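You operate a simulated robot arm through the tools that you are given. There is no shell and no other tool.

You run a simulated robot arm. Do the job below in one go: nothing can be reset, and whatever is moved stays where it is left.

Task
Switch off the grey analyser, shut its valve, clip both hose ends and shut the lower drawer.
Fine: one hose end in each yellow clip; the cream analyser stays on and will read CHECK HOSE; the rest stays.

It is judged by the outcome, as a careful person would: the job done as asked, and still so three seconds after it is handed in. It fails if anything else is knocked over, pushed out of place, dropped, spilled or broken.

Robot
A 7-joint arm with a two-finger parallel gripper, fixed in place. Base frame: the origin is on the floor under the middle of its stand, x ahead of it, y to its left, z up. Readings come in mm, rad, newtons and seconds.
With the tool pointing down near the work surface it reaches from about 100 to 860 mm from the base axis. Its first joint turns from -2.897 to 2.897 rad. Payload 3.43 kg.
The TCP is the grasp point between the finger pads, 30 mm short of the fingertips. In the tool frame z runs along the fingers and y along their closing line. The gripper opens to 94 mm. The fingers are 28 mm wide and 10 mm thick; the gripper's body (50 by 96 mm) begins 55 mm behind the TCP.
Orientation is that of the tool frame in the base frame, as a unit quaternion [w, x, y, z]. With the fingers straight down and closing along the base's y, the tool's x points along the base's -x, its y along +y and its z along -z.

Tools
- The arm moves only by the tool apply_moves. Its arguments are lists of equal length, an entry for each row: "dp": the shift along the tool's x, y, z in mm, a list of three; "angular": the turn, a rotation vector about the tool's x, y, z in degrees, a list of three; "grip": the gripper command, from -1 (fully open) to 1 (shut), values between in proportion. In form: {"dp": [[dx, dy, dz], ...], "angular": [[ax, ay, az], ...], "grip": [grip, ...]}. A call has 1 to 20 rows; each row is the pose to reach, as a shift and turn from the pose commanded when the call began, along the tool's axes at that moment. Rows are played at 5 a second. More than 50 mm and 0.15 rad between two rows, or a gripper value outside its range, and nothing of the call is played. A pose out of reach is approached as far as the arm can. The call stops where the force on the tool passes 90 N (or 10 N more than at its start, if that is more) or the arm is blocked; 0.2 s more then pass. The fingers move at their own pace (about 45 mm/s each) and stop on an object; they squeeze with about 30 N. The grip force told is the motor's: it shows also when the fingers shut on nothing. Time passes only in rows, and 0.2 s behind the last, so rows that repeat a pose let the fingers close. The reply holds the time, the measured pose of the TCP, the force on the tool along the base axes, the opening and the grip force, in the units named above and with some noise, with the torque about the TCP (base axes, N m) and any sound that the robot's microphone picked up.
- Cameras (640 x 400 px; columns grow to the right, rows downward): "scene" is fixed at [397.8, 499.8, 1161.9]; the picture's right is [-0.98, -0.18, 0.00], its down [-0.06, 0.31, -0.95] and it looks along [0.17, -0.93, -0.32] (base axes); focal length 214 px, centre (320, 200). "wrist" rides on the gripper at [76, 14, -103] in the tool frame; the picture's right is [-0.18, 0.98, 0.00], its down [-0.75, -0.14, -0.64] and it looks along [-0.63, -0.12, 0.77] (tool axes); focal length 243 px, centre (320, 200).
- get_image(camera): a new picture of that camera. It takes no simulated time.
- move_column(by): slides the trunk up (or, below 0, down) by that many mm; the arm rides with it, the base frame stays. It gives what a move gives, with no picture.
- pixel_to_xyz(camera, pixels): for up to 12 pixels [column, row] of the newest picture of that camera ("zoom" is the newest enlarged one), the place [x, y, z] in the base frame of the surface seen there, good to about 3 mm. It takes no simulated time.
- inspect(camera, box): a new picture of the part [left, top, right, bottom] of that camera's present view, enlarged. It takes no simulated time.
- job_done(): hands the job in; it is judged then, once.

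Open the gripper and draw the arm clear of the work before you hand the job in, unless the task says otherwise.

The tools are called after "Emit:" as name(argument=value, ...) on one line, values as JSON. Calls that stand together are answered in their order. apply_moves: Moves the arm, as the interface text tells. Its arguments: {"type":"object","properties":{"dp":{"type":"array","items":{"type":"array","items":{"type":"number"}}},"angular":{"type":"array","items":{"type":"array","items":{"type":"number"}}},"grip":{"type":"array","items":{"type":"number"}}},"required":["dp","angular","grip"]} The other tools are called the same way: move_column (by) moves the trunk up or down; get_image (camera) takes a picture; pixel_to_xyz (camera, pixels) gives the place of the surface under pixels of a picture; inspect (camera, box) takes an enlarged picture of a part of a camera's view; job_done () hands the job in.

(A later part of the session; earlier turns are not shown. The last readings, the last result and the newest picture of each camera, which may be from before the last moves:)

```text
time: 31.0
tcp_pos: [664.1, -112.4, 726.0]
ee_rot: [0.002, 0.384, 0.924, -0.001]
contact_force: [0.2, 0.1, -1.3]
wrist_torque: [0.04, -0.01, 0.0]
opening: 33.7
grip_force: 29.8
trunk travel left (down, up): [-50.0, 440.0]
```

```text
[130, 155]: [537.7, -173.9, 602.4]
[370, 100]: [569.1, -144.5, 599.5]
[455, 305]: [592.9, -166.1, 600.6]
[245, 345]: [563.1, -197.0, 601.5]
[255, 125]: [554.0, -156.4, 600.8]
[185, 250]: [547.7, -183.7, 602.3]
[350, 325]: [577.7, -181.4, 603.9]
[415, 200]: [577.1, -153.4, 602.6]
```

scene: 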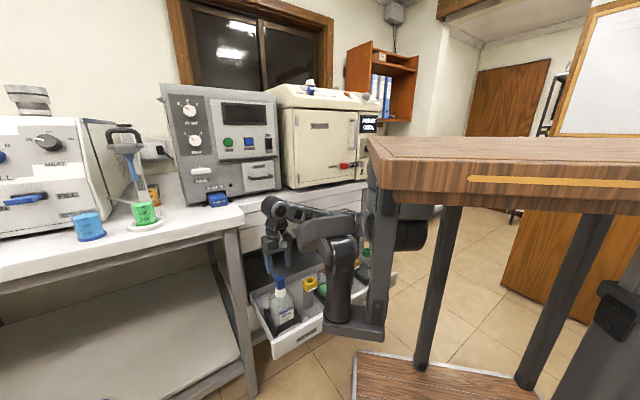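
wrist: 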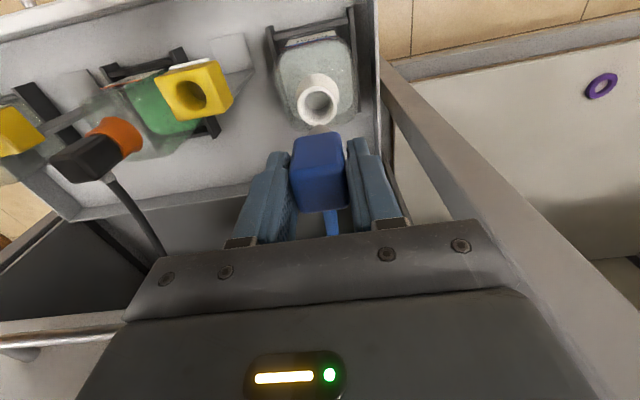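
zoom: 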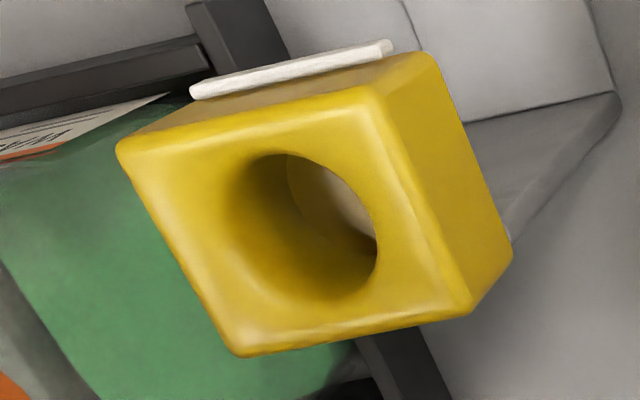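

Mouth centre (661.8,−114.1) matches the TCP at grip within ~1.5 mm, and clip 1's centre is ≈(565,−171,602). Moving the blue end sideways to above clip 1 at the same height.

Emit:
apply_moves(dp=[[7, -27.6, 0], [14, -55.2, 0], [21, -82.8, 0], [28, -110.4, 0], [28, -110.4, 0]], angular=[[0, 0, 0], [0, 0, 0], [0, 0, 0], [0, 0, 0], [0, 0, 0]], grip=[1, 1, 1, 1, 1])

Emit:
get_image(camera="wrist")

Emit:
inspect(camera="scene", box=[250, 210, 350, 310])

```text
time: 32.2
tcp_pos: [566.9, -169.6, 724.1]
ee_rot: [0.002, 0.384, 0.923, -0.001]
contact_force: [-0.5, -0.1, -1.0]
wrist_torque: [0.02, -0.01, -0.02]
opening: 33.5
grip_force: 29.9
trunk travel left (down, up): [-50.0, 440.0]
```

```text
taken
```

wrist: 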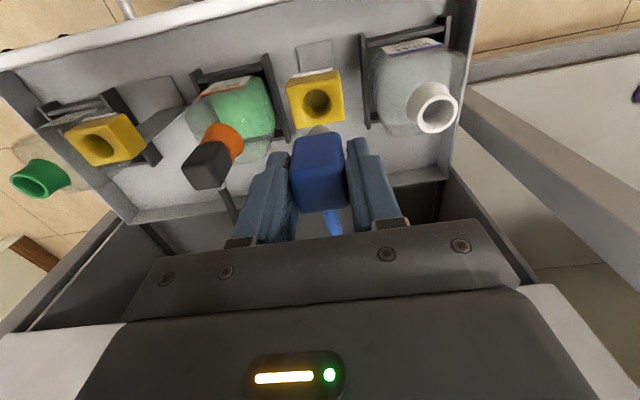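

```text
4.00 times, centred on (300, 260) of scene
```

zoom: 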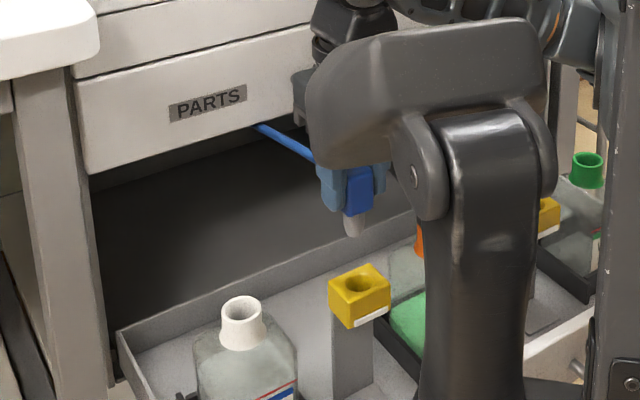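

The block is above clip 1. Zooming in to measure the hole's centre from this closer view.

Emit:
inspect(camera="wrist", box=[275, 60, 355, 140])

Emit:
pixel_to_xyz(camera="zoom", pixels=[[105, 125], [330, 90], [345, 300], [145, 310], [215, 105], [120, 220], [340, 190], [190, 170], [290, 210], [250, 200]])

```text
5.00 times, centred on (315, 100) of wrist
```

zoom: 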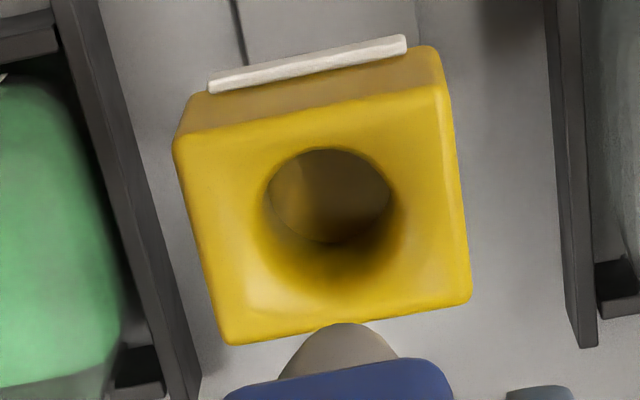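

```text
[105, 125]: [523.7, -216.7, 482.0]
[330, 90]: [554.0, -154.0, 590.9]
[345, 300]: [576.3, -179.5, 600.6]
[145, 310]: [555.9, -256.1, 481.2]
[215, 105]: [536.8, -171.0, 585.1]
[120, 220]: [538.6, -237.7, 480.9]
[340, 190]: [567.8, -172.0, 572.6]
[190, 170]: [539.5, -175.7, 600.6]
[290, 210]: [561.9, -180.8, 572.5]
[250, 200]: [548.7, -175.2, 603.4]
```

I take more samples on the clip's flat top to fix its centre better.

Emit:
pixel_to_xyz(camera="zoom", pixels=[[195, 155], [430, 110], [455, 290], [240, 325], [310, 125], [215, 240], [345, 310], [445, 205], [235, 150], [420, 280], [250, 310], [400, 130]])

```text
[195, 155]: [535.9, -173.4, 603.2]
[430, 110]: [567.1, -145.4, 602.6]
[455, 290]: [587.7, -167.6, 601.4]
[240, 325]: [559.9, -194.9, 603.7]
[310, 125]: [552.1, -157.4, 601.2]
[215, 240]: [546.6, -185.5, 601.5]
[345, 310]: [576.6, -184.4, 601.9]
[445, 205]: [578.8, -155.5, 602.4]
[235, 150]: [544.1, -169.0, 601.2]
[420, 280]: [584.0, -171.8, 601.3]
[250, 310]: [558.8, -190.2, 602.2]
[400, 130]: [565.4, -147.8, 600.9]
```

Clip centre averages (563.6,−170.3); a 2 mm correction is needed. Lowering until the nozzle tip is just above the hole, then I'll look again.

Emit:
apply_moves(dp=[[1.3, -2.1, 15], [1.3, -2.1, 30], [1.3, -2.1, 45], [1.3, -2.1, 45]], angular=[[0, 0, 0], [0, 0, 0], [0, 0, 0], [0, 0, 0]], grip=[1, 1, 1, 1])

Emit:
inspect(camera="wrist", box=[250, 70, 390, 210])

Emit:
inspect(camera="scene", box=[280, 230, 340, 300])

```text
time: 33.2
tcp_pos: [565.0, -172.2, 679.2]
ee_rot: [0.003, 0.383, 0.924, -0.001]
contact_force: [-0.6, 0.0, -0.8]
wrist_torque: [-0.04, -0.03, -0.02]
opening: 33.6
grip_force: 30.3
trunk travel left (down, up): [-50.0, 440.0]
```

```text
2.86 times, centred on (320, 140) of wrist
```

zoom: 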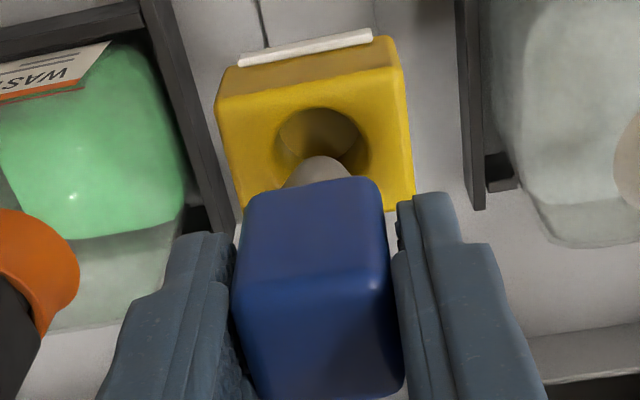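

```text
5.71 times, centred on (310, 265) of scene
```

zoom: 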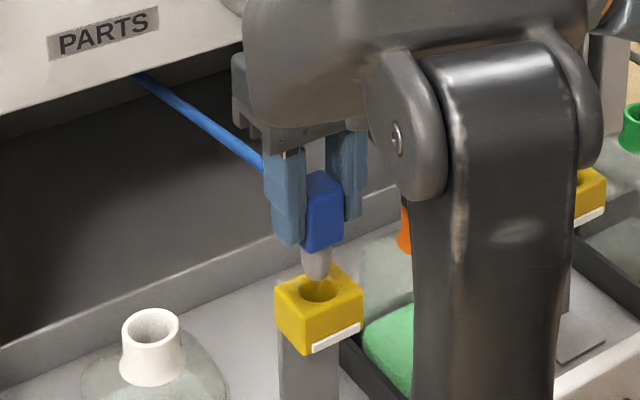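

The nozzle tip is just above the hole. A closer zoom to check the lateral alignment.

Emit:
inspect(camera="scene", box=[298, 258, 326, 288])

Emit:
inspect(camera="wrist", box=[290, 100, 350, 150])

```text
13.33 times, centred on (312, 273) of scene
```

zoom: 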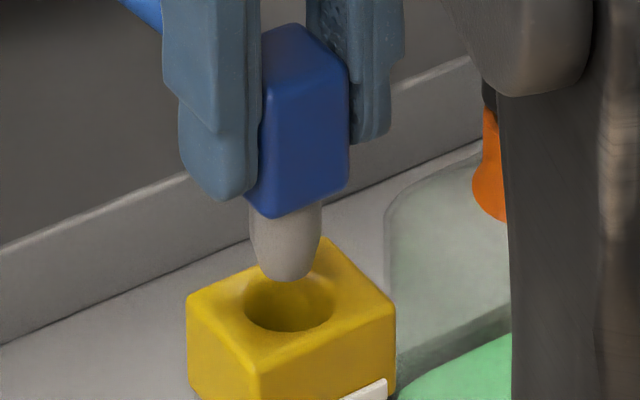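

```text
8.00 times, centred on (320, 125) of wrist
```

zoom: 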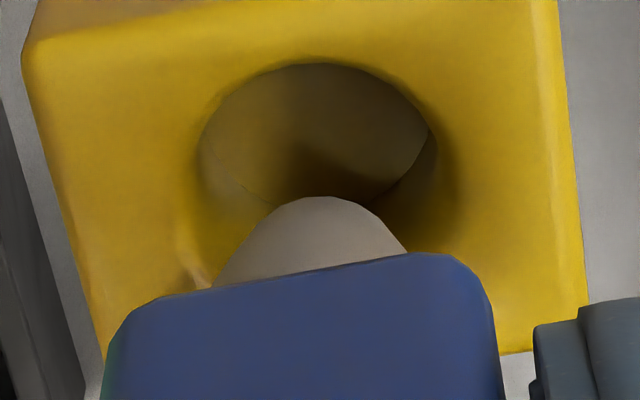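

Alignment is within about 1 mm in both views. Lowering the nozzle into clip 1.

Emit:
apply_moves(dp=[[0, 0, 8], [0, 0, 16], [0, 0, 24], [0, 0, 31], [0, 0, 35], [0, 0, 35]], angular=[[0, 0, 0], [0, 0, 0], [0, 0, 0], [0, 0, 0], [0, 0, 0], [0, 0, 0]], grip=[1, 1, 1, 1, 1, 1])

Emit:
inspect(camera="scene", box=[280, 240, 340, 300])

Emit:
inspect(camera="wrist", box=[250, 90, 390, 230])

```text
time: 34.6
tcp_pos: [565.5, -172.0, 645.5]
ee_rot: [0.003, 0.384, 0.924, -0.001]
contact_force: [0.1, 0.2, -0.6]
wrist_torque: [-0.01, 0.02, -0.02]
opening: 33.6
grip_force: 30.0
trunk travel left (down, up): [-50.0, 440.0]
```

```text
6.67 times, centred on (310, 270) of scene
```

zoom: 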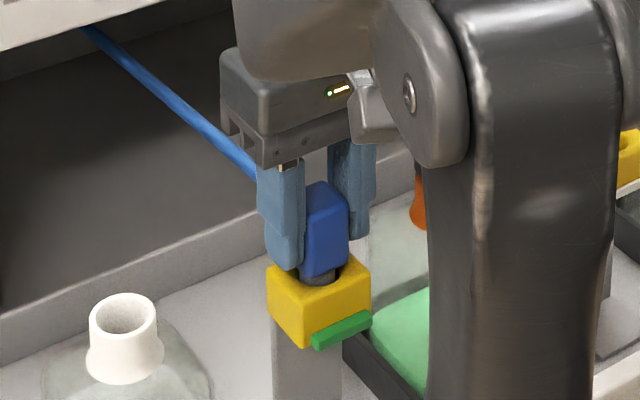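

```text
2.86 times, centred on (320, 160) of wrist
```

zoom: 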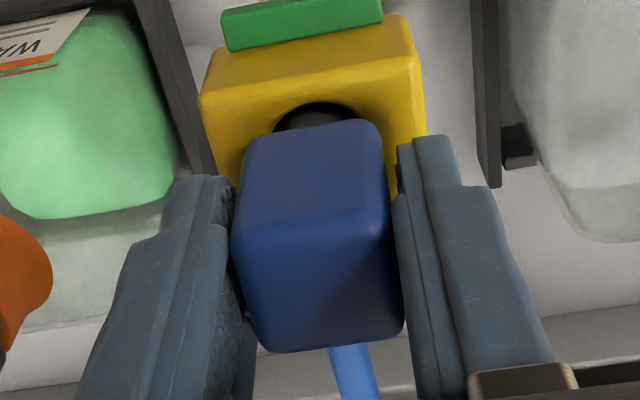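

The clip's strip turned green — the nozzle is in. I'll seat it the last ~3 mm, then open the fingers.

Emit:
apply_moves(dp=[[0, 0, 2], [0, 0, 3.5], [0, 0, 3.5]], angular=[[0, 0, 0], [0, 0, 0], [0, 0, 0]], grip=[1, 1, 1])

Emit:
inspect(camera="scene", box=[290, 250, 330, 290])

```text
time: 35.4
tcp_pos: [563.4, -173.2, 643.2]
ee_rot: [0.002, 0.383, 0.924, -0.001]
contact_force: [0.3, -0.9, 0.8]
wrist_torque: [0.01, 0.01, -0.01]
opening: 33.4
grip_force: 30.5
trunk travel left (down, up): [-50.0, 440.0]
```

```text
10.00 times, centred on (310, 270) of scene
```

zoom: 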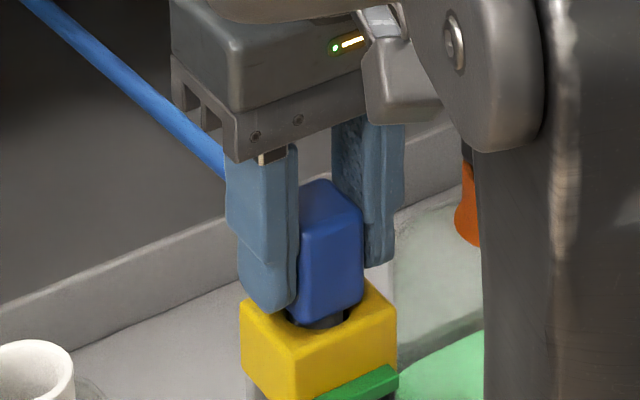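

No contact force yet, with a small gap visible. Lowering another 4 mm gently.

Emit:
apply_moves(dp=[[0, 0, 1.5], [0, 0, 3], [0, 0, 4], [0, 0, 4]], angular=[[0, 0, 0], [0, 0, 0], [0, 0, 0], [0, 0, 0]], grip=[1, 1, 1, 1])

Emit:
inspect(camera="scene", box=[290, 250, 330, 290])

```text
time: 36.4
tcp_pos: [562.7, -171.4, 638.9]
ee_rot: [0.004, 0.384, 0.923, -0.001]
contact_force: [5.3, 4.2, 28.2]
wrist_torque: [-0.06, -0.04, 0.04]
opening: 33.4
grip_force: 30.0
trunk travel left (down, up): [-50.0, 440.0]
```

```text
10.00 times, centred on (310, 270) of scene
```

zoom: 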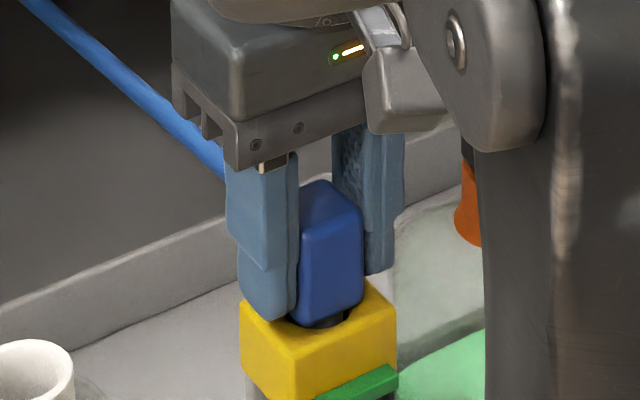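

It's seated (28 N reaction). Opening the fingers and rising straight up.

Emit:
apply_moves(dp=[[0, 0, -2], [0, 0, -2], [0, 0, -2], [0, 0, -2], [0, 0, -15], [0, 0, -40], [0, 0, -80]], angular=[[0, 0, 0], [0, 0, 0], [0, 0, 0], [0, 0, 0], [0, 0, 0], [0, 0, 0], [0, 0, 0]], grip=[-0.28, -0.28, -0.28, -0.28, -0.28, -0.28, -0.28])

Emit:
get_image(camera="wrist")

Emit:
inspect(camera="scene", box=[240, 220, 340, 320])

```text
time: 38.0
tcp_pos: [563.8, -171.9, 720.7]
ee_rot: [0.003, 0.383, 0.924, -0.001]
contact_force: [0.4, 0.0, -0.2]
wrist_torque: [-0.02, -0.04, 0.0]
opening: 60.4
grip_force: 0.0
trunk travel left (down, up): [-50.0, 440.0]
```

```text
taken
```

wrist: 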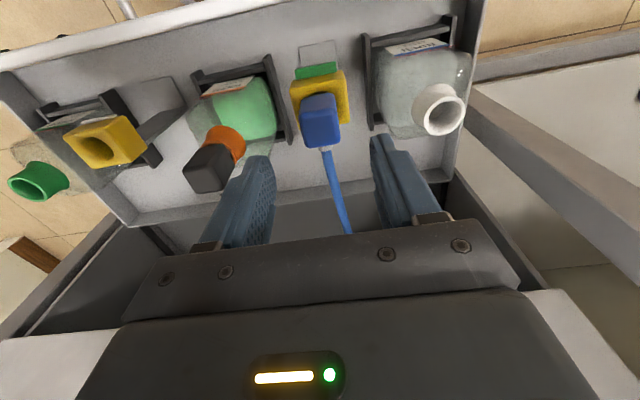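

```text
4.00 times, centred on (290, 270) of scene
```

zoom: 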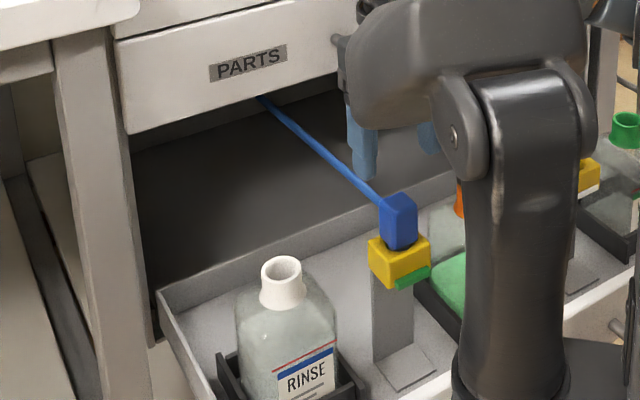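

Blue end is clipped and the strip is green. Moving over to the black hose end in the WASTE bottle at the same safe height.

Emit:
apply_moves(dp=[[-7, -27.5, 0], [-14, -55, 0], [-21, -82.5, 0], [-28, -110, 0], [-28, -110, 0]], angular=[[0, 0, 0], [0, 0, 0], [0, 0, 0], [0, 0, 0], [0, 0, 0]], grip=[-0.28, -0.28, -0.28, -0.28, -0.28])

Emit:
get_image(camera="wrist")

Emit:
get_image(camera="scene")

```text
time: 39.2
tcp_pos: [505.2, -271.7, 718.4]
ee_rot: [0.003, 0.384, 0.923, -0.001]
contact_force: [-0.5, 0.2, 0.0]
wrist_torque: [-0.02, -0.03, -0.04]
opening: 60.1
grip_force: 0.1
trunk travel left (down, up): [-50.0, 440.0]
```

```text
taken
```

wrist: 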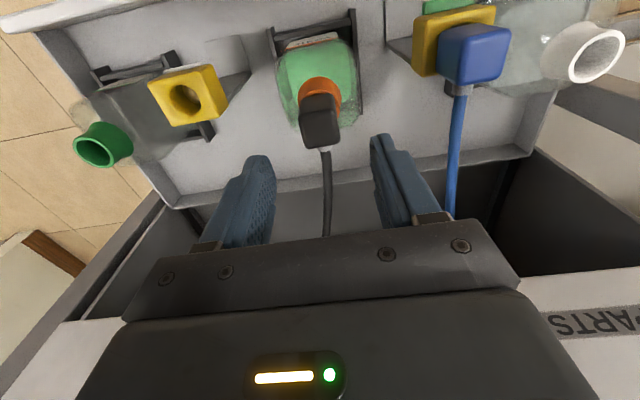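

```text
taken
```

scene: 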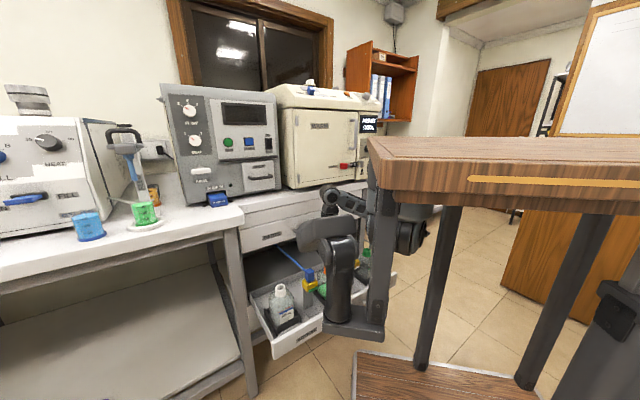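

The black block is in view at (320,122), between the fingers. Measuring its top face precisely.

Emit:
inspect(camera="wrist", box=[280, 70, 360, 170])

Emit:
pixel_to_xyz(camera="zoom", pixels=[[265, 210], [350, 200], [275, 280], [360, 270], [315, 240], [310, 200], [320, 285], [260, 240], [365, 235], [350, 345], [260, 60], [385, 100]])

```text
4.00 times, centred on (320, 120) of wrist
```

zoom: 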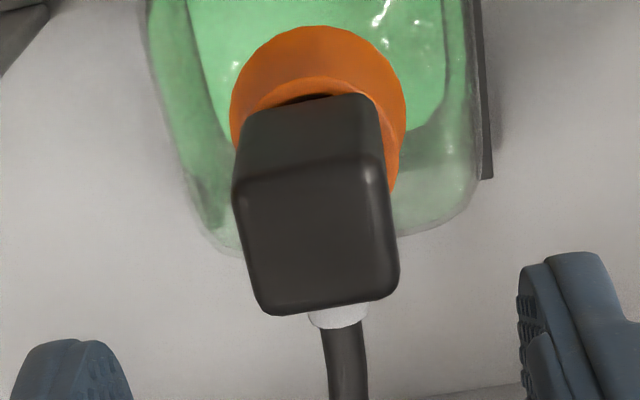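

```text
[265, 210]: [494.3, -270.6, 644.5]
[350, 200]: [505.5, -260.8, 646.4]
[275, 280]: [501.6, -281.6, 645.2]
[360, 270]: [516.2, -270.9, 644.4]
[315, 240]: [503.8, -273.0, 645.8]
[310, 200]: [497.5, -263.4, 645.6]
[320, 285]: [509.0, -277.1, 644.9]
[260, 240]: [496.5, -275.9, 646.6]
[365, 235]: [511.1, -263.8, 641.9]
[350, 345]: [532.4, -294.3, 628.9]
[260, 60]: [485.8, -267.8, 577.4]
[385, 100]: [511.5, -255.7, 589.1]
```

Block centre (504,−271.5) is under the TCP within ~1 mm. Descending and gripping.

Emit:
apply_moves(dp=[[0, -0.5, 25], [0, -0.5, 50], [0, -0.5, 68], [0, -0.5, 78], [0, -0.5, 78], [0, -0.5, 78], [0, -0.5, 78], [0, -0.5, 78]], angular=[[0, 0, 0], [0, 0, 0], [0, 0, 0], [0, 0, 0], [0, 0, 0], [0, 0, 0], [0, 0, 0], [0, 0, 0]], grip=[-0.28, -0.28, -0.28, -0.28, 1, 1, 1, 1])

Emit:
get_image(camera="wrist")

```text
time: 41.0
tcp_pos: [504.1, -272.0, 640.1]
ee_rot: [0.003, 0.383, 0.924, -0.001]
contact_force: [-0.1, 0.6, -0.2]
wrist_torque: [0.02, 0.02, -0.02]
opening: 33.6
grip_force: 29.9
trunk travel left (down, up): [-50.0, 440.0]
```

```text
taken
```

wrist: 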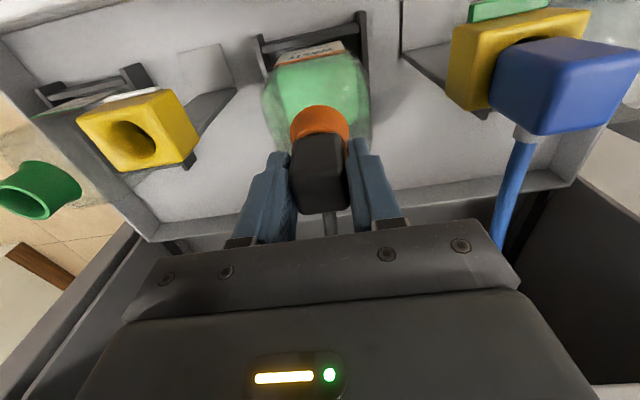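

Gripped at 33.6 mm. Lifting the black end slowly clear of the WASTE bottle.

Emit:
apply_moves(dp=[[0, 0, -8], [0, 0, -16], [0, 0, -24], [0, 0, -32], [0, 0, -42], [0, 0, -55], [0, 0, -70], [0, 0, -84], [0, 0, -84]], angular=[[0, 0, 0], [0, 0, 0], [0, 0, 0], [0, 0, 0], [0, 0, 0], [0, 0, 0], [0, 0, 0], [0, 0, 0], [0, 0, 0]], grip=[1, 1, 1, 1, 1, 1, 1, 1, 1])

Emit:
get_image(camera="wrist")

Emit:
get_image(camera="scene")

```text
time: 43.0
tcp_pos: [505.6, -269.5, 724.2]
ee_rot: [0.003, 0.384, 0.923, -0.001]
contact_force: [0.3, 0.2, -0.1]
wrist_torque: [0.01, -0.01, 0.04]
opening: 33.7
grip_force: 30.3
trunk travel left (down, up): [-50.0, 440.0]
```

```text
taken
```

wrist: 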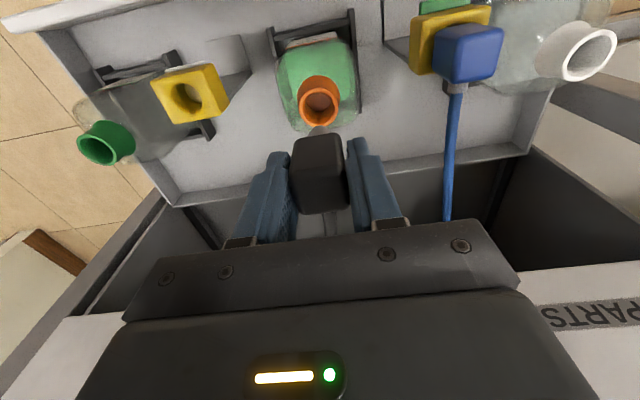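

```text
taken
```

scene: 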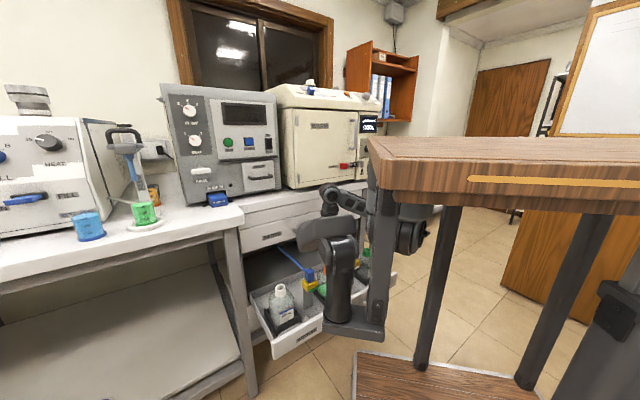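

Nozzle is clear and the bottle undisturbed. Moving sideways over clip 2.

Emit:
apply_moves(dp=[[7.2, -28, 0], [14.4, -56, 0], [21.6, -84, 0], [28.8, -111.5, 0], [28.8, -111.5, 0]], angular=[[0, 0, 0], [0, 0, 0], [0, 0, 0], [0, 0, 0], [0, 0, 0]], grip=[1, 1, 1, 1, 1])

Emit:
get_image(camera="wrist")

Emit:
get_image(camera="scene")

Emit:
inspect(camera="wrist", box=[275, 60, 355, 140])

Emit:
pixel_to_xyz(camera="zoom", pixels=[[195, 155], [430, 110], [455, 290], [240, 325], [310, 125], [215, 240], [345, 310], [445, 205]])

```text
time: 44.0
tcp_pos: [463.2, -305.5, 723.5]
ee_rot: [0.0, 0.3, 0.954, 0.0]
contact_force: [0.7, -0.5, 0.1]
wrist_torque: [0.0, 0.02, 0.04]
opening: 33.1
grip_force: 30.0
trunk travel left (down, up): [-50.0, 440.0]
stopped in row 5: the arm was blocked; the commanded pose is now the measured one
```

```text
taken
```

wrist: 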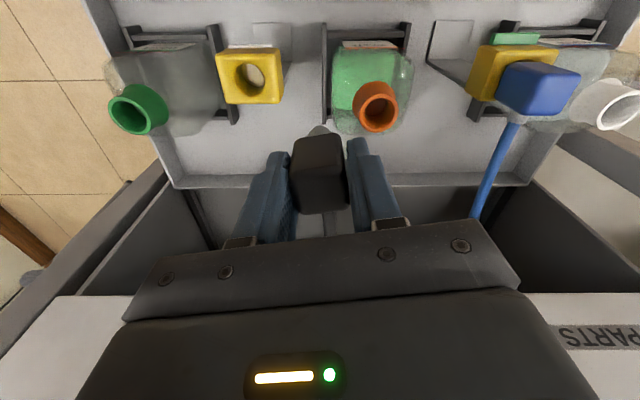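

```text
taken
```

scene: 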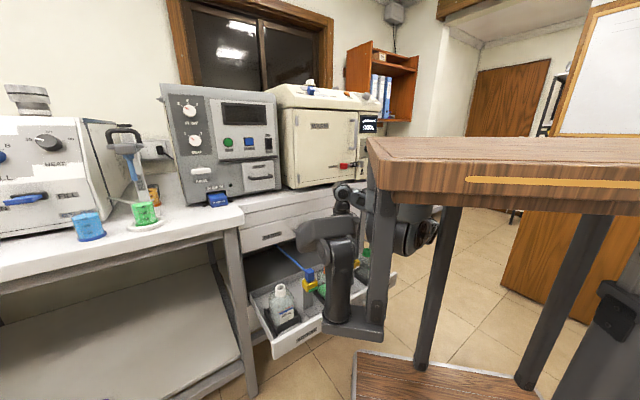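

```text
5.00 times, centred on (315, 100) of wrist
```

zoom: 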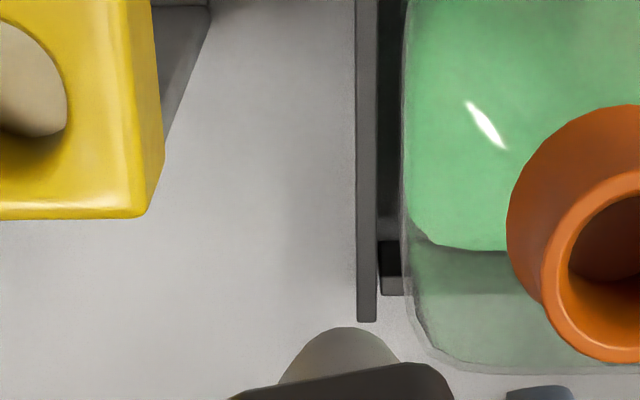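

```text
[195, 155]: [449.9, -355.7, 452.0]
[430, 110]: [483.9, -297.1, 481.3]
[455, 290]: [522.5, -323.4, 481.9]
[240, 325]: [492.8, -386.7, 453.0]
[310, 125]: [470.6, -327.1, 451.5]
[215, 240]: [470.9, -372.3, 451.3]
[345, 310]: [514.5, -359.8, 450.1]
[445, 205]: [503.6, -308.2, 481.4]
```

The arm was blocked part-way (TCP (463,−306), tool yawed 10°). I check what's limiting it by viewing the elbow.

Emit:
inspect(camera="scene", box=[290, 150, 480, 350])

Emit:
pixel_to_xyz(camera="scene", pixels=[[345, 195], [350, 215], [360, 200], [405, 240], [420, 235], [432, 230], [412, 215], [425, 245], [440, 260], [410, 225], [430, 220], [400, 250]])

```text
2.00 times, centred on (385, 250) of scene
```

zoom: 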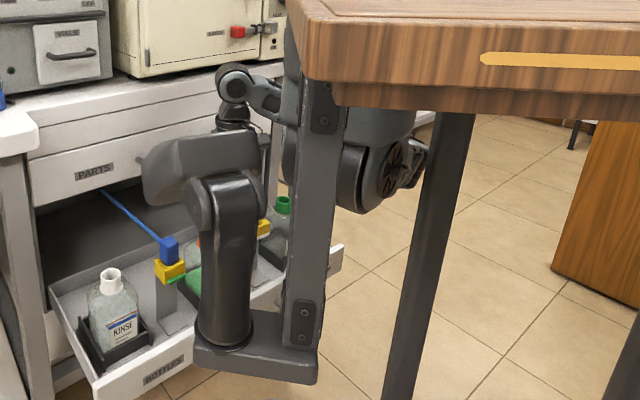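

```text
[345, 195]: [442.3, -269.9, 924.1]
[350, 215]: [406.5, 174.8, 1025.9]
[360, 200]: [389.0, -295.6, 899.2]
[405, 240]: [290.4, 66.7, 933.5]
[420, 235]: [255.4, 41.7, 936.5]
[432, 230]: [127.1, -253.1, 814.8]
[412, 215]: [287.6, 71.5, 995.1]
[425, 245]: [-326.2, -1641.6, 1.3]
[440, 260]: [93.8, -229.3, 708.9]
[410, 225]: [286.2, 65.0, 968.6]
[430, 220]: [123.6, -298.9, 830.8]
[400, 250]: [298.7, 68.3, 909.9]
```

The elbow at about (125,−280,820) has touched the stand's pillar at (98,−231). I'll first back off toward the WASTE bottle and restore the yaw, then find a posture with more elbow room.

Emit:
apply_moves(dp=[[-7, 26, 0], [-14.1, 53.1, 0], [-14.1, 53.1, 0]], angular=[[0, 0, 5], [0, 0, 10.1], [0, 0, 10.1]], grip=[1, 1, 1])

Emit:
get_image(camera="wrist")

Emit:
inspect(camera="scene", box=[290, 150, 480, 350])

```text
time: 44.8
tcp_pos: [500.8, -273.2, 724.1]
ee_rot: [0.002, 0.387, 0.922, -0.001]
contact_force: [0.1, -1.2, -0.3]
wrist_torque: [0.01, -0.03, -0.02]
opening: 33.5
grip_force: 30.1
trunk travel left (down, up): [-50.0, 440.0]
```

```text
taken
```

wrist: 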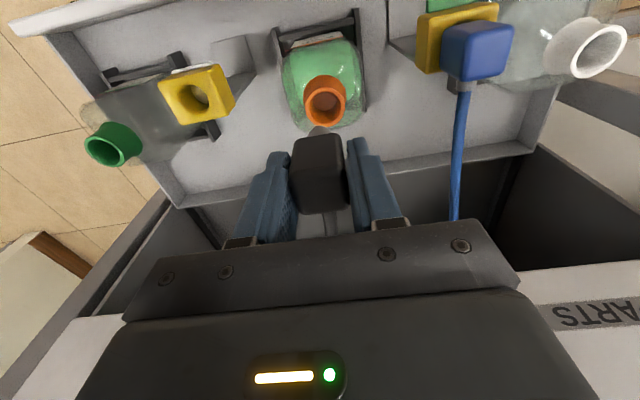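

```text
2.00 times, centred on (385, 250) of scene
```

zoom: 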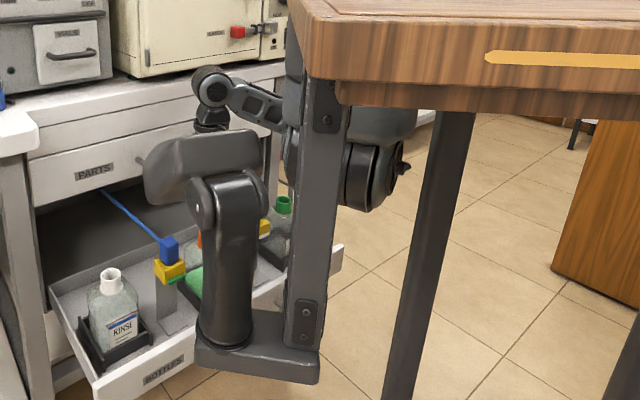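

Backed off fine. Now I test raising the trunk while lowering the arm by the same amount, to unfold the arm and see if the elbow gets away from the pillar.

Emit:
move_column(by=80)

Emit:
apply_moves(dp=[[0, 0, 27], [0, 0, 54], [0, 0, 80], [0, 0, 80]], angular=[[0, 0, 0], [0, 0, 0], [0, 0, 0], [0, 0, 0]], grip=[1, 1, 1, 1])

Emit:
inspect(camera="scene", box=[290, 100, 480, 300])

```text
time: 46.0
tcp_pos: [500.7, -273.9, 804.1]
ee_rot: [0.002, 0.388, 0.922, -0.001]
contact_force: [-0.7, 0.1, -1.5]
wrist_torque: [-0.02, 0.01, -0.02]
opening: 33.3
grip_force: 30.1
trunk travel left (down, up): [-130.0, 360.0]
```

```text
time: 47.0
tcp_pos: [500.6, -273.3, 723.6]
ee_rot: [0.002, 0.387, 0.922, -0.001]
contact_force: [0.3, 0.5, 1.0]
wrist_torque: [0.0, -0.03, 0.01]
opening: 33.6
grip_force: 30.1
trunk travel left (down, up): [-130.0, 360.0]
```

```text
2.00 times, centred on (385, 200) of scene
```

zoom: 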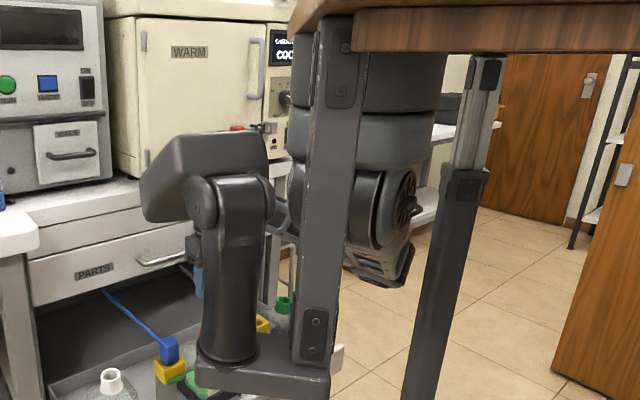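

The shoulder has turned so the upper arm now points more downward. Measuring the upper arm/elbow points relative to the pillar.

Emit:
pixel_to_xyz(camera="zoom", pixels=[[380, 268], [395, 278], [355, 275], [405, 255], [405, 200], [370, 220], [300, 210], [285, 240], [460, 250], [470, 200], [280, 215], [200, 280]])

Emit:
get_image(camera="wrist")

```text
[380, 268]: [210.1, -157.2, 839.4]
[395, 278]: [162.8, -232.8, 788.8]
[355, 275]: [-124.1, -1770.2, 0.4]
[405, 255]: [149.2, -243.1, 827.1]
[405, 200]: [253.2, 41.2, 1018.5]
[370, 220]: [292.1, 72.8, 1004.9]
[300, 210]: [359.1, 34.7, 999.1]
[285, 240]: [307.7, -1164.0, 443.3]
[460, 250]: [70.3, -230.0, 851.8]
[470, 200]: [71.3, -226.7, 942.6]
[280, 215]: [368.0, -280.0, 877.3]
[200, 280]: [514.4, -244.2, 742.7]
```

```text
taken
```

wrist: 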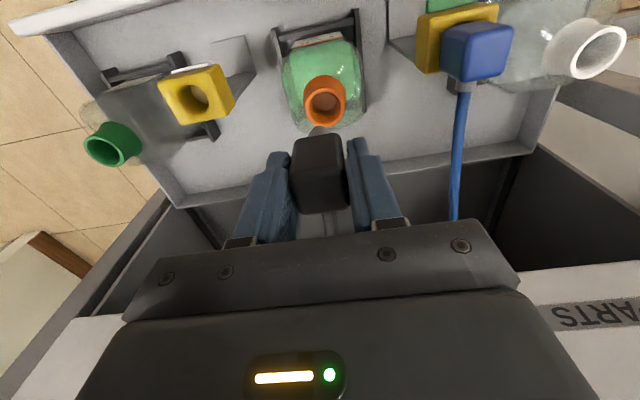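

The elbow is at about (150,−280,800), only ~45 mm from the pillar, and drops as the trunk rises. A low elbow would pass in front of the pillar, so I'll move the tool away from the pillar first (toward clip 1, higher), then continue raising the trunk.

Emit:
apply_moves(dp=[[0, 25, -15], [0, 50, -30], [0, 75, -45], [0, 75, -45]], angular=[[0, 0, 0], [0, 0, 0], [0, 0, 0], [0, 0, 0]], grip=[1, 1, 1, 1])

Emit:
move_column(by=60)

Emit:
apply_moves(dp=[[0, 0, 20], [0, 0, 40], [0, 0, 60], [0, 0, 60]], angular=[[0, 0, 0], [0, 0, 0], [0, 0, 0], [0, 0, 0]], grip=[1, 1, 1, 1])

Emit:
inspect(camera="scene", box=[270, 70, 480, 300])

Emit:
get_image(camera="wrist")

```text
time: 48.0
tcp_pos: [557.7, -221.6, 767.5]
ee_rot: [0.003, 0.388, 0.922, 0.001]
contact_force: [0.3, 0.5, -0.8]
wrist_torque: [0.0, 0.02, 0.01]
opening: 33.5
grip_force: 29.5
trunk travel left (down, up): [-130.0, 360.0]
```

```text
time: 49.0
tcp_pos: [556.0, -223.2, 828.1]
ee_rot: [0.002, 0.388, 0.922, 0.0]
contact_force: [-0.8, -1.2, 0.2]
wrist_torque: [0.0, 0.0, 0.0]
opening: 33.3
grip_force: 29.6
trunk travel left (down, up): [-190.0, 300.0]
```

```text
time: 50.0
tcp_pos: [556.4, -222.2, 769.8]
ee_rot: [0.002, 0.388, 0.922, -0.001]
contact_force: [-0.2, 0.9, -1.1]
wrist_torque: [-0.01, -0.04, -0.01]
opening: 33.5
grip_force: 30.2
trunk travel left (down, up): [-190.0, 300.0]
```

```text
1.74 times, centred on (375, 185) of scene
```

zoom: 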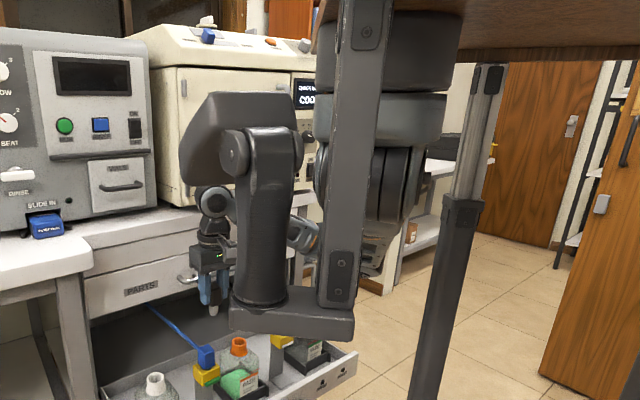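

```text
taken
```

wrist: 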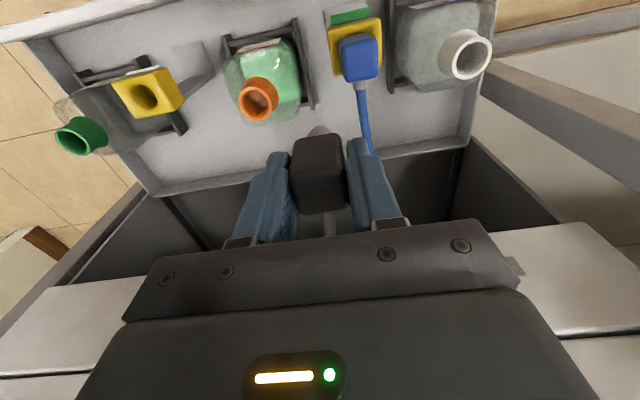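

Measuring the elbow now: it appears near (375,255) of the zoom.

Emit:
inspect(camera="scene", box=[330, 130, 450, 250])

Emit:
pixel_to_xyz(camera="zoom", pixels=[[260, 170], [250, 230], [255, 270], [225, 290], [120, 230], [105, 260], [270, 120], [200, 120], [420, 230], [130, 200]])

```text
3.33 times, centred on (390, 190) of scene
```

zoom: 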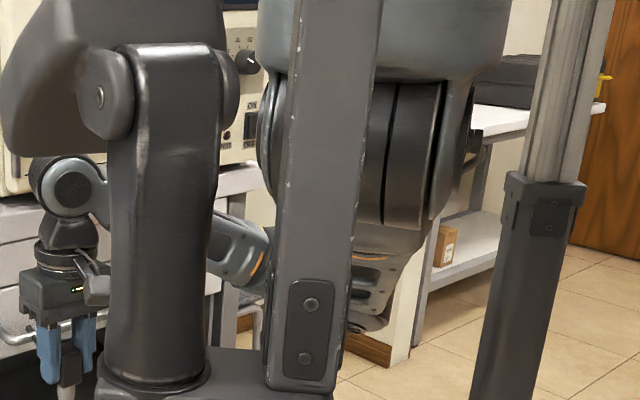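

```text
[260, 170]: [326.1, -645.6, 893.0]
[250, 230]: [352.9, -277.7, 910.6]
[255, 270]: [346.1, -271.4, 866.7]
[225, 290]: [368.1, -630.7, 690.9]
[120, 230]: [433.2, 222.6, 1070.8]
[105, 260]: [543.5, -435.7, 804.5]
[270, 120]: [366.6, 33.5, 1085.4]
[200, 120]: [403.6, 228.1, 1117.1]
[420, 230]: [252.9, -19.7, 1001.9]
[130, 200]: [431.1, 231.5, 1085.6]
```

Emit:
pixel_to_xyz(camera="zoom", pixels=[[375, 260], [375, 290], [365, 320], [390, 285], [400, 200], [440, 150], [235, 245], [262, 285], [360, 240], [420, 240]])

```text
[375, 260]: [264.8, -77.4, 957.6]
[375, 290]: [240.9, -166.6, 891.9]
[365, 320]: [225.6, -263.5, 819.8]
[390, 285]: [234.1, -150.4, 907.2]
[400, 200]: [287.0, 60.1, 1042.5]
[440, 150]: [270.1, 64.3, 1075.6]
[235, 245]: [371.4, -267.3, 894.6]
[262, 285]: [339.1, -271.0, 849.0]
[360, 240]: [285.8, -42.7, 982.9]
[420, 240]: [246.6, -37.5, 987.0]
```

Elbow is now at ~(215,−300,790), clear of the pillar by >100 mm, and it's dropping. Continuing to raise the trunk with compensating arm lowering.

Emit:
move_column(by=70)

Emit:
apply_moves(dp=[[0, 0, 24], [0, 0, 48], [0, 0, 70], [0, 0, 70]], angular=[[0, 0, 0], [0, 0, 0], [0, 0, 0], [0, 0, 0]], grip=[1, 1, 1, 1])

Emit:
move_column(by=70)

Emit:
apply_moves(dp=[[0, 0, 24], [0, 0, 48], [0, 0, 70], [0, 0, 70]], angular=[[0, 0, 0], [0, 0, 0], [0, 0, 0], [0, 0, 0]], grip=[1, 1, 1, 1])

Emit:
get_image(camera="scene")

Emit:
get_image(camera="wrist")

```text
time: 51.1
tcp_pos: [556.2, -222.4, 838.7]
ee_rot: [0.002, 0.388, 0.922, 0.0]
contact_force: [-0.5, -0.5, -0.5]
wrist_torque: [-0.01, -0.01, 0.0]
opening: 33.7
grip_force: 30.4
trunk travel left (down, up): [-260.0, 230.0]
```

```text
time: 52.1
tcp_pos: [556.2, -219.7, 769.5]
ee_rot: [0.002, 0.387, 0.922, -0.001]
contact_force: [-0.2, 0.3, -0.8]
wrist_torque: [0.01, -0.01, 0.01]
opening: 33.3
grip_force: 30.2
trunk travel left (down, up): [-260.0, 230.0]
```

```text
time: 53.2
tcp_pos: [556.5, -220.4, 839.9]
ee_rot: [0.001, 0.388, 0.922, -0.001]
contact_force: [-0.3, -0.9, -0.6]
wrist_torque: [0.01, 0.0, -0.02]
opening: 33.8
grip_force: 30.1
trunk travel left (down, up): [-330.0, 160.0]
```

```text
time: 54.2
tcp_pos: [557.8, -221.5, 769.2]
ee_rot: [0.002, 0.387, 0.922, -0.001]
contact_force: [1.0, 0.3, -1.0]
wrist_torque: [0.04, -0.05, 0.03]
opening: 33.5
grip_force: 29.8
trunk travel left (down, up): [-330.0, 160.0]
```

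```text
taken
```

scene: 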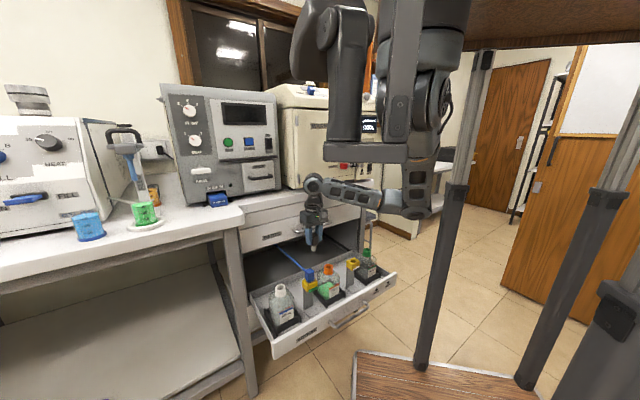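

```text
taken
```

wrist: 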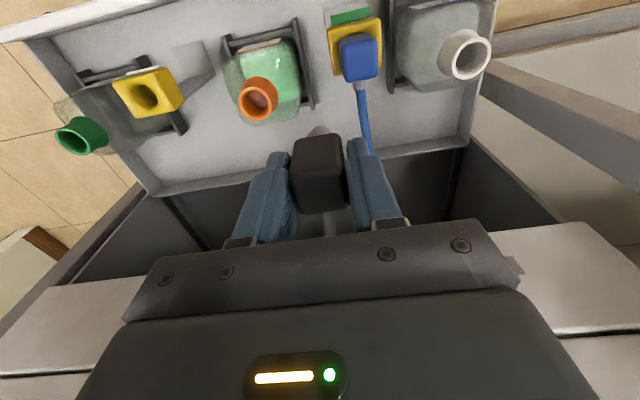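

The elbow now hangs low with a clear view of everything. Measuring the elbow and pillar again before moving to clip 2.

Emit:
inspect(camera="scene", box=[290, 60, 490, 280])

Emit:
pixel_to_xyz(camera="scene", pixels=[[415, 205], [415, 190], [420, 165], [425, 140], [430, 110], [395, 200], [370, 195], [340, 190], [315, 185], [430, 200], [450, 200], [455, 180]])

```text
1.82 times, centred on (390, 170) of scene
```

zoom: 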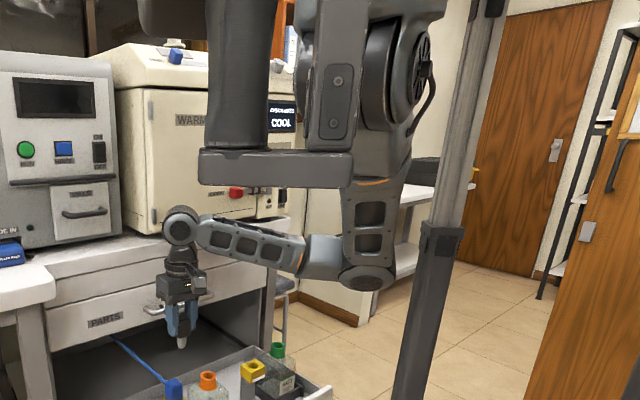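

```text
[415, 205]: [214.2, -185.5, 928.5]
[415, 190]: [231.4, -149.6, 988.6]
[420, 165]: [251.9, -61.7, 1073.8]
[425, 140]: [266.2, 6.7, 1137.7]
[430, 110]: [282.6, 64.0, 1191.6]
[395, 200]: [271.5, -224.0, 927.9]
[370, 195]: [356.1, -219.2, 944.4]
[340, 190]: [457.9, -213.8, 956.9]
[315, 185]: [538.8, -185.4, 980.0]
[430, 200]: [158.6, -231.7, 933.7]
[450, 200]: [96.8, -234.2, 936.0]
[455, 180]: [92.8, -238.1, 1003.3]
```

Elbow ~(205,−235,925), 60 mm from the pillar. Raising the trunk another 150 mm (with compensation) lowers it relative to the shoulder and tucks it well inside the pillar's radius.

Emit:
move_column(by=75)

Emit:
apply_moves(dp=[[0, 0, 25], [0, 0, 50], [0, 0, 75], [0, 0, 75]], angular=[[0, 0, 0], [0, 0, 0], [0, 0, 0], [0, 0, 0]], grip=[1, 1, 1, 1])

Emit:
move_column(by=75)

Emit:
apply_moves(dp=[[0, 0, 25], [0, 0, 50], [0, 0, 75], [0, 0, 75]], angular=[[0, 0, 0], [0, 0, 0], [0, 0, 0], [0, 0, 0]], grip=[1, 1, 1, 1])

Emit:
get_image(camera="scene")

Emit:
pixel_to_xyz(camera="scene", pixels=[[415, 175], [415, 160], [420, 130], [425, 105], [430, 80], [395, 180], [370, 180], [340, 185], [315, 185], [430, 170], [450, 170], [405, 170]])

```text
time: 55.3
tcp_pos: [557.2, -222.5, 844.4]
ee_rot: [0.001, 0.387, 0.922, -0.001]
contact_force: [0.0, 0.1, -0.1]
wrist_torque: [0.0, -0.01, -0.02]
opening: 33.6
grip_force: 29.9
trunk travel left (down, up): [-405.0, 85.0]
```

```text
time: 56.3
tcp_pos: [554.9, -221.5, 769.5]
ee_rot: [0.002, 0.388, 0.922, -0.001]
contact_force: [0.3, -0.9, -0.5]
wrist_torque: [0.03, -0.03, -0.04]
opening: 33.4
grip_force: 30.0
trunk travel left (down, up): [-405.0, 85.0]
```

```text
time: 57.4
tcp_pos: [555.2, -220.9, 843.6]
ee_rot: [0.001, 0.388, 0.922, 0.0]
contact_force: [0.1, 0.1, -1.1]
wrist_torque: [-0.01, 0.01, 0.02]
opening: 33.4
grip_force: 30.1
trunk travel left (down, up): [-480.0, 10.0]
```

```text
time: 58.4
tcp_pos: [554.3, -222.4, 769.3]
ee_rot: [0.002, 0.387, 0.922, -0.001]
contact_force: [0.0, -1.4, -0.9]
wrist_torque: [-0.03, 0.0, -0.01]
opening: 33.6
grip_force: 29.5
trunk travel left (down, up): [-480.0, 10.0]
```

```text
taken
```

scene: 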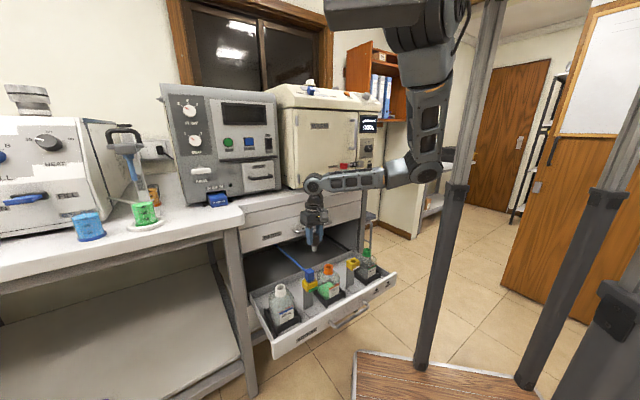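

```text
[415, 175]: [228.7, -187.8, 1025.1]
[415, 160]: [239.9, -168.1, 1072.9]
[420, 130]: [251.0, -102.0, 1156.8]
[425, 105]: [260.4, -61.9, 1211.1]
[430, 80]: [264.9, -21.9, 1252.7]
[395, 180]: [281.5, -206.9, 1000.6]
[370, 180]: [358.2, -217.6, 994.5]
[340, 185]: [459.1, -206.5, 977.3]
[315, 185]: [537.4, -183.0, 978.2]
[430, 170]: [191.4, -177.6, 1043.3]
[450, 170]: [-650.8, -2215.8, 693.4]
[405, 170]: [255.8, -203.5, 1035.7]
```

Now the elbow is ~90 mm from the pillar with a steep upper arm. Moving toward clip 2 in stages, keeping height, and watching the elbow.

Emit:
apply_moves(dp=[[2, -25, 0], [5, -50, 0], [8, -75, 0], [12, -100, 0], [12, -100, 0]], angular=[[0, 0, 0], [0, 0, 0], [0, 0, 0], [0, 0, 0], [0, 0, 0]], grip=[1, 1, 1, 1, 1])

Emit:
get_image(camera="scene")

Emit:
pixel_to_xyz(camera="scene", pixels=[[415, 175], [425, 160], [420, 130], [425, 105], [430, 80], [395, 180], [370, 180], [340, 185], [435, 170], [440, 150], [450, 170], [405, 170]])

```text
time: 59.8
tcp_pos: [500.8, -256.7, 764.1]
ee_rot: [0.008, 0.371, 0.928, 0.02]
contact_force: [-0.3, 0.2, 0.6]
wrist_torque: [0.02, -0.03, 0.01]
opening: 33.4
grip_force: 29.8
trunk travel left (down, up): [-480.0, 10.0]
stopped in row 5: the arm was blocked; the commanded pose is now the measured one
```

```text
taken
```

scene: 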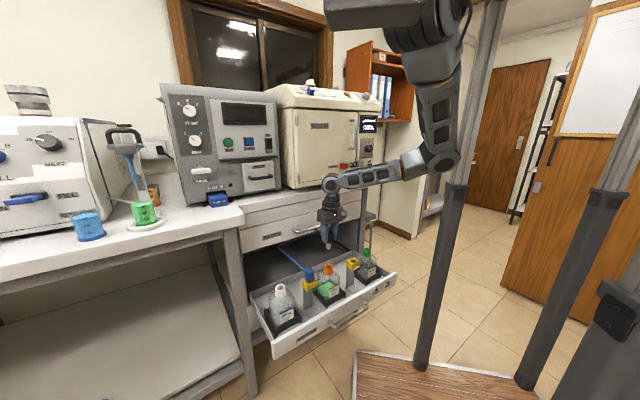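

```text
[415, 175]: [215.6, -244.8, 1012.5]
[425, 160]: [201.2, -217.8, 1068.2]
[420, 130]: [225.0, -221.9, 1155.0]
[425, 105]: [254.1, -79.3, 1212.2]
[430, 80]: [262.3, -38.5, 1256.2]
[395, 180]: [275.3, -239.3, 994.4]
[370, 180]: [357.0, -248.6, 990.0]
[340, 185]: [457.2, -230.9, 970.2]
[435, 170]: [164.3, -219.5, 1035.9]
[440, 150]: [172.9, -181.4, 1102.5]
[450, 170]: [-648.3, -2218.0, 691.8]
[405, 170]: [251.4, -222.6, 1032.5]
```

Blocked again by the pillar: the elbow (center ≈(180,−235,1030)) still swings too far right. I'll return the black end to its WASTE bottle for now, then re-posture the arm (elbow tucked underneath) without carrying the hose. First back away and level the tool.

Emit:
apply_moves(dp=[[-8, 19, 5], [-16.8, 38.1, 12], [-16.8, 38.1, 25.7], [-16.8, 38.1, 25.7]], angular=[[1.2, 0, 0.7], [2.5, 0, 1.4], [2.5, 0, 1.4], [2.5, 0, 1.4]], grip=[1, 1, 1, 1])

Emit:
get_image(camera="scene")

Emit:
get_image(camera="wrist")

```text
time: 60.8
tcp_pos: [539.7, -241.2, 740.9]
ee_rot: [0.0, 0.383, 0.924, -0.001]
contact_force: [0.3, -0.1, -0.6]
wrist_torque: [-0.01, 0.0, 0.03]
opening: 33.8
grip_force: 29.7
trunk travel left (down, up): [-480.0, 10.0]
```

```text
taken
```

scene: 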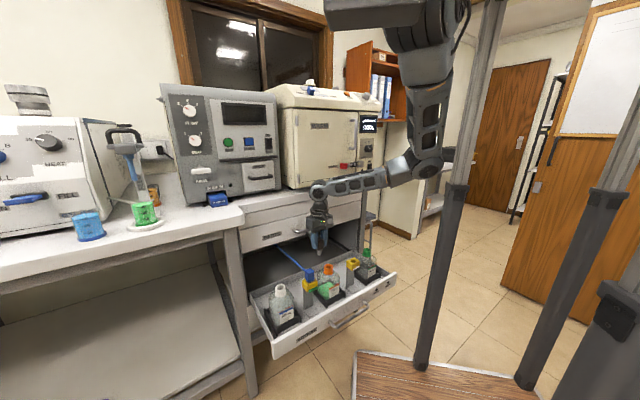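

```text
taken
```

wrist: 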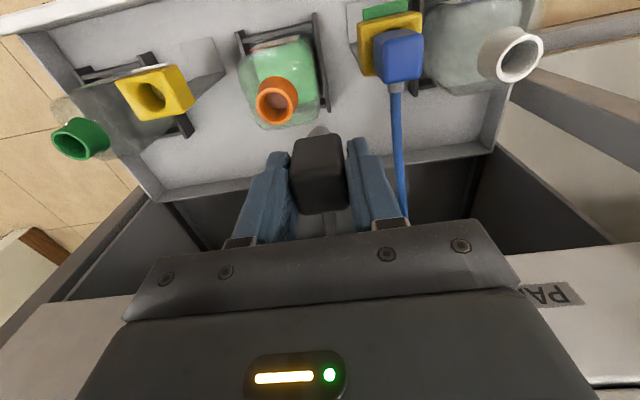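

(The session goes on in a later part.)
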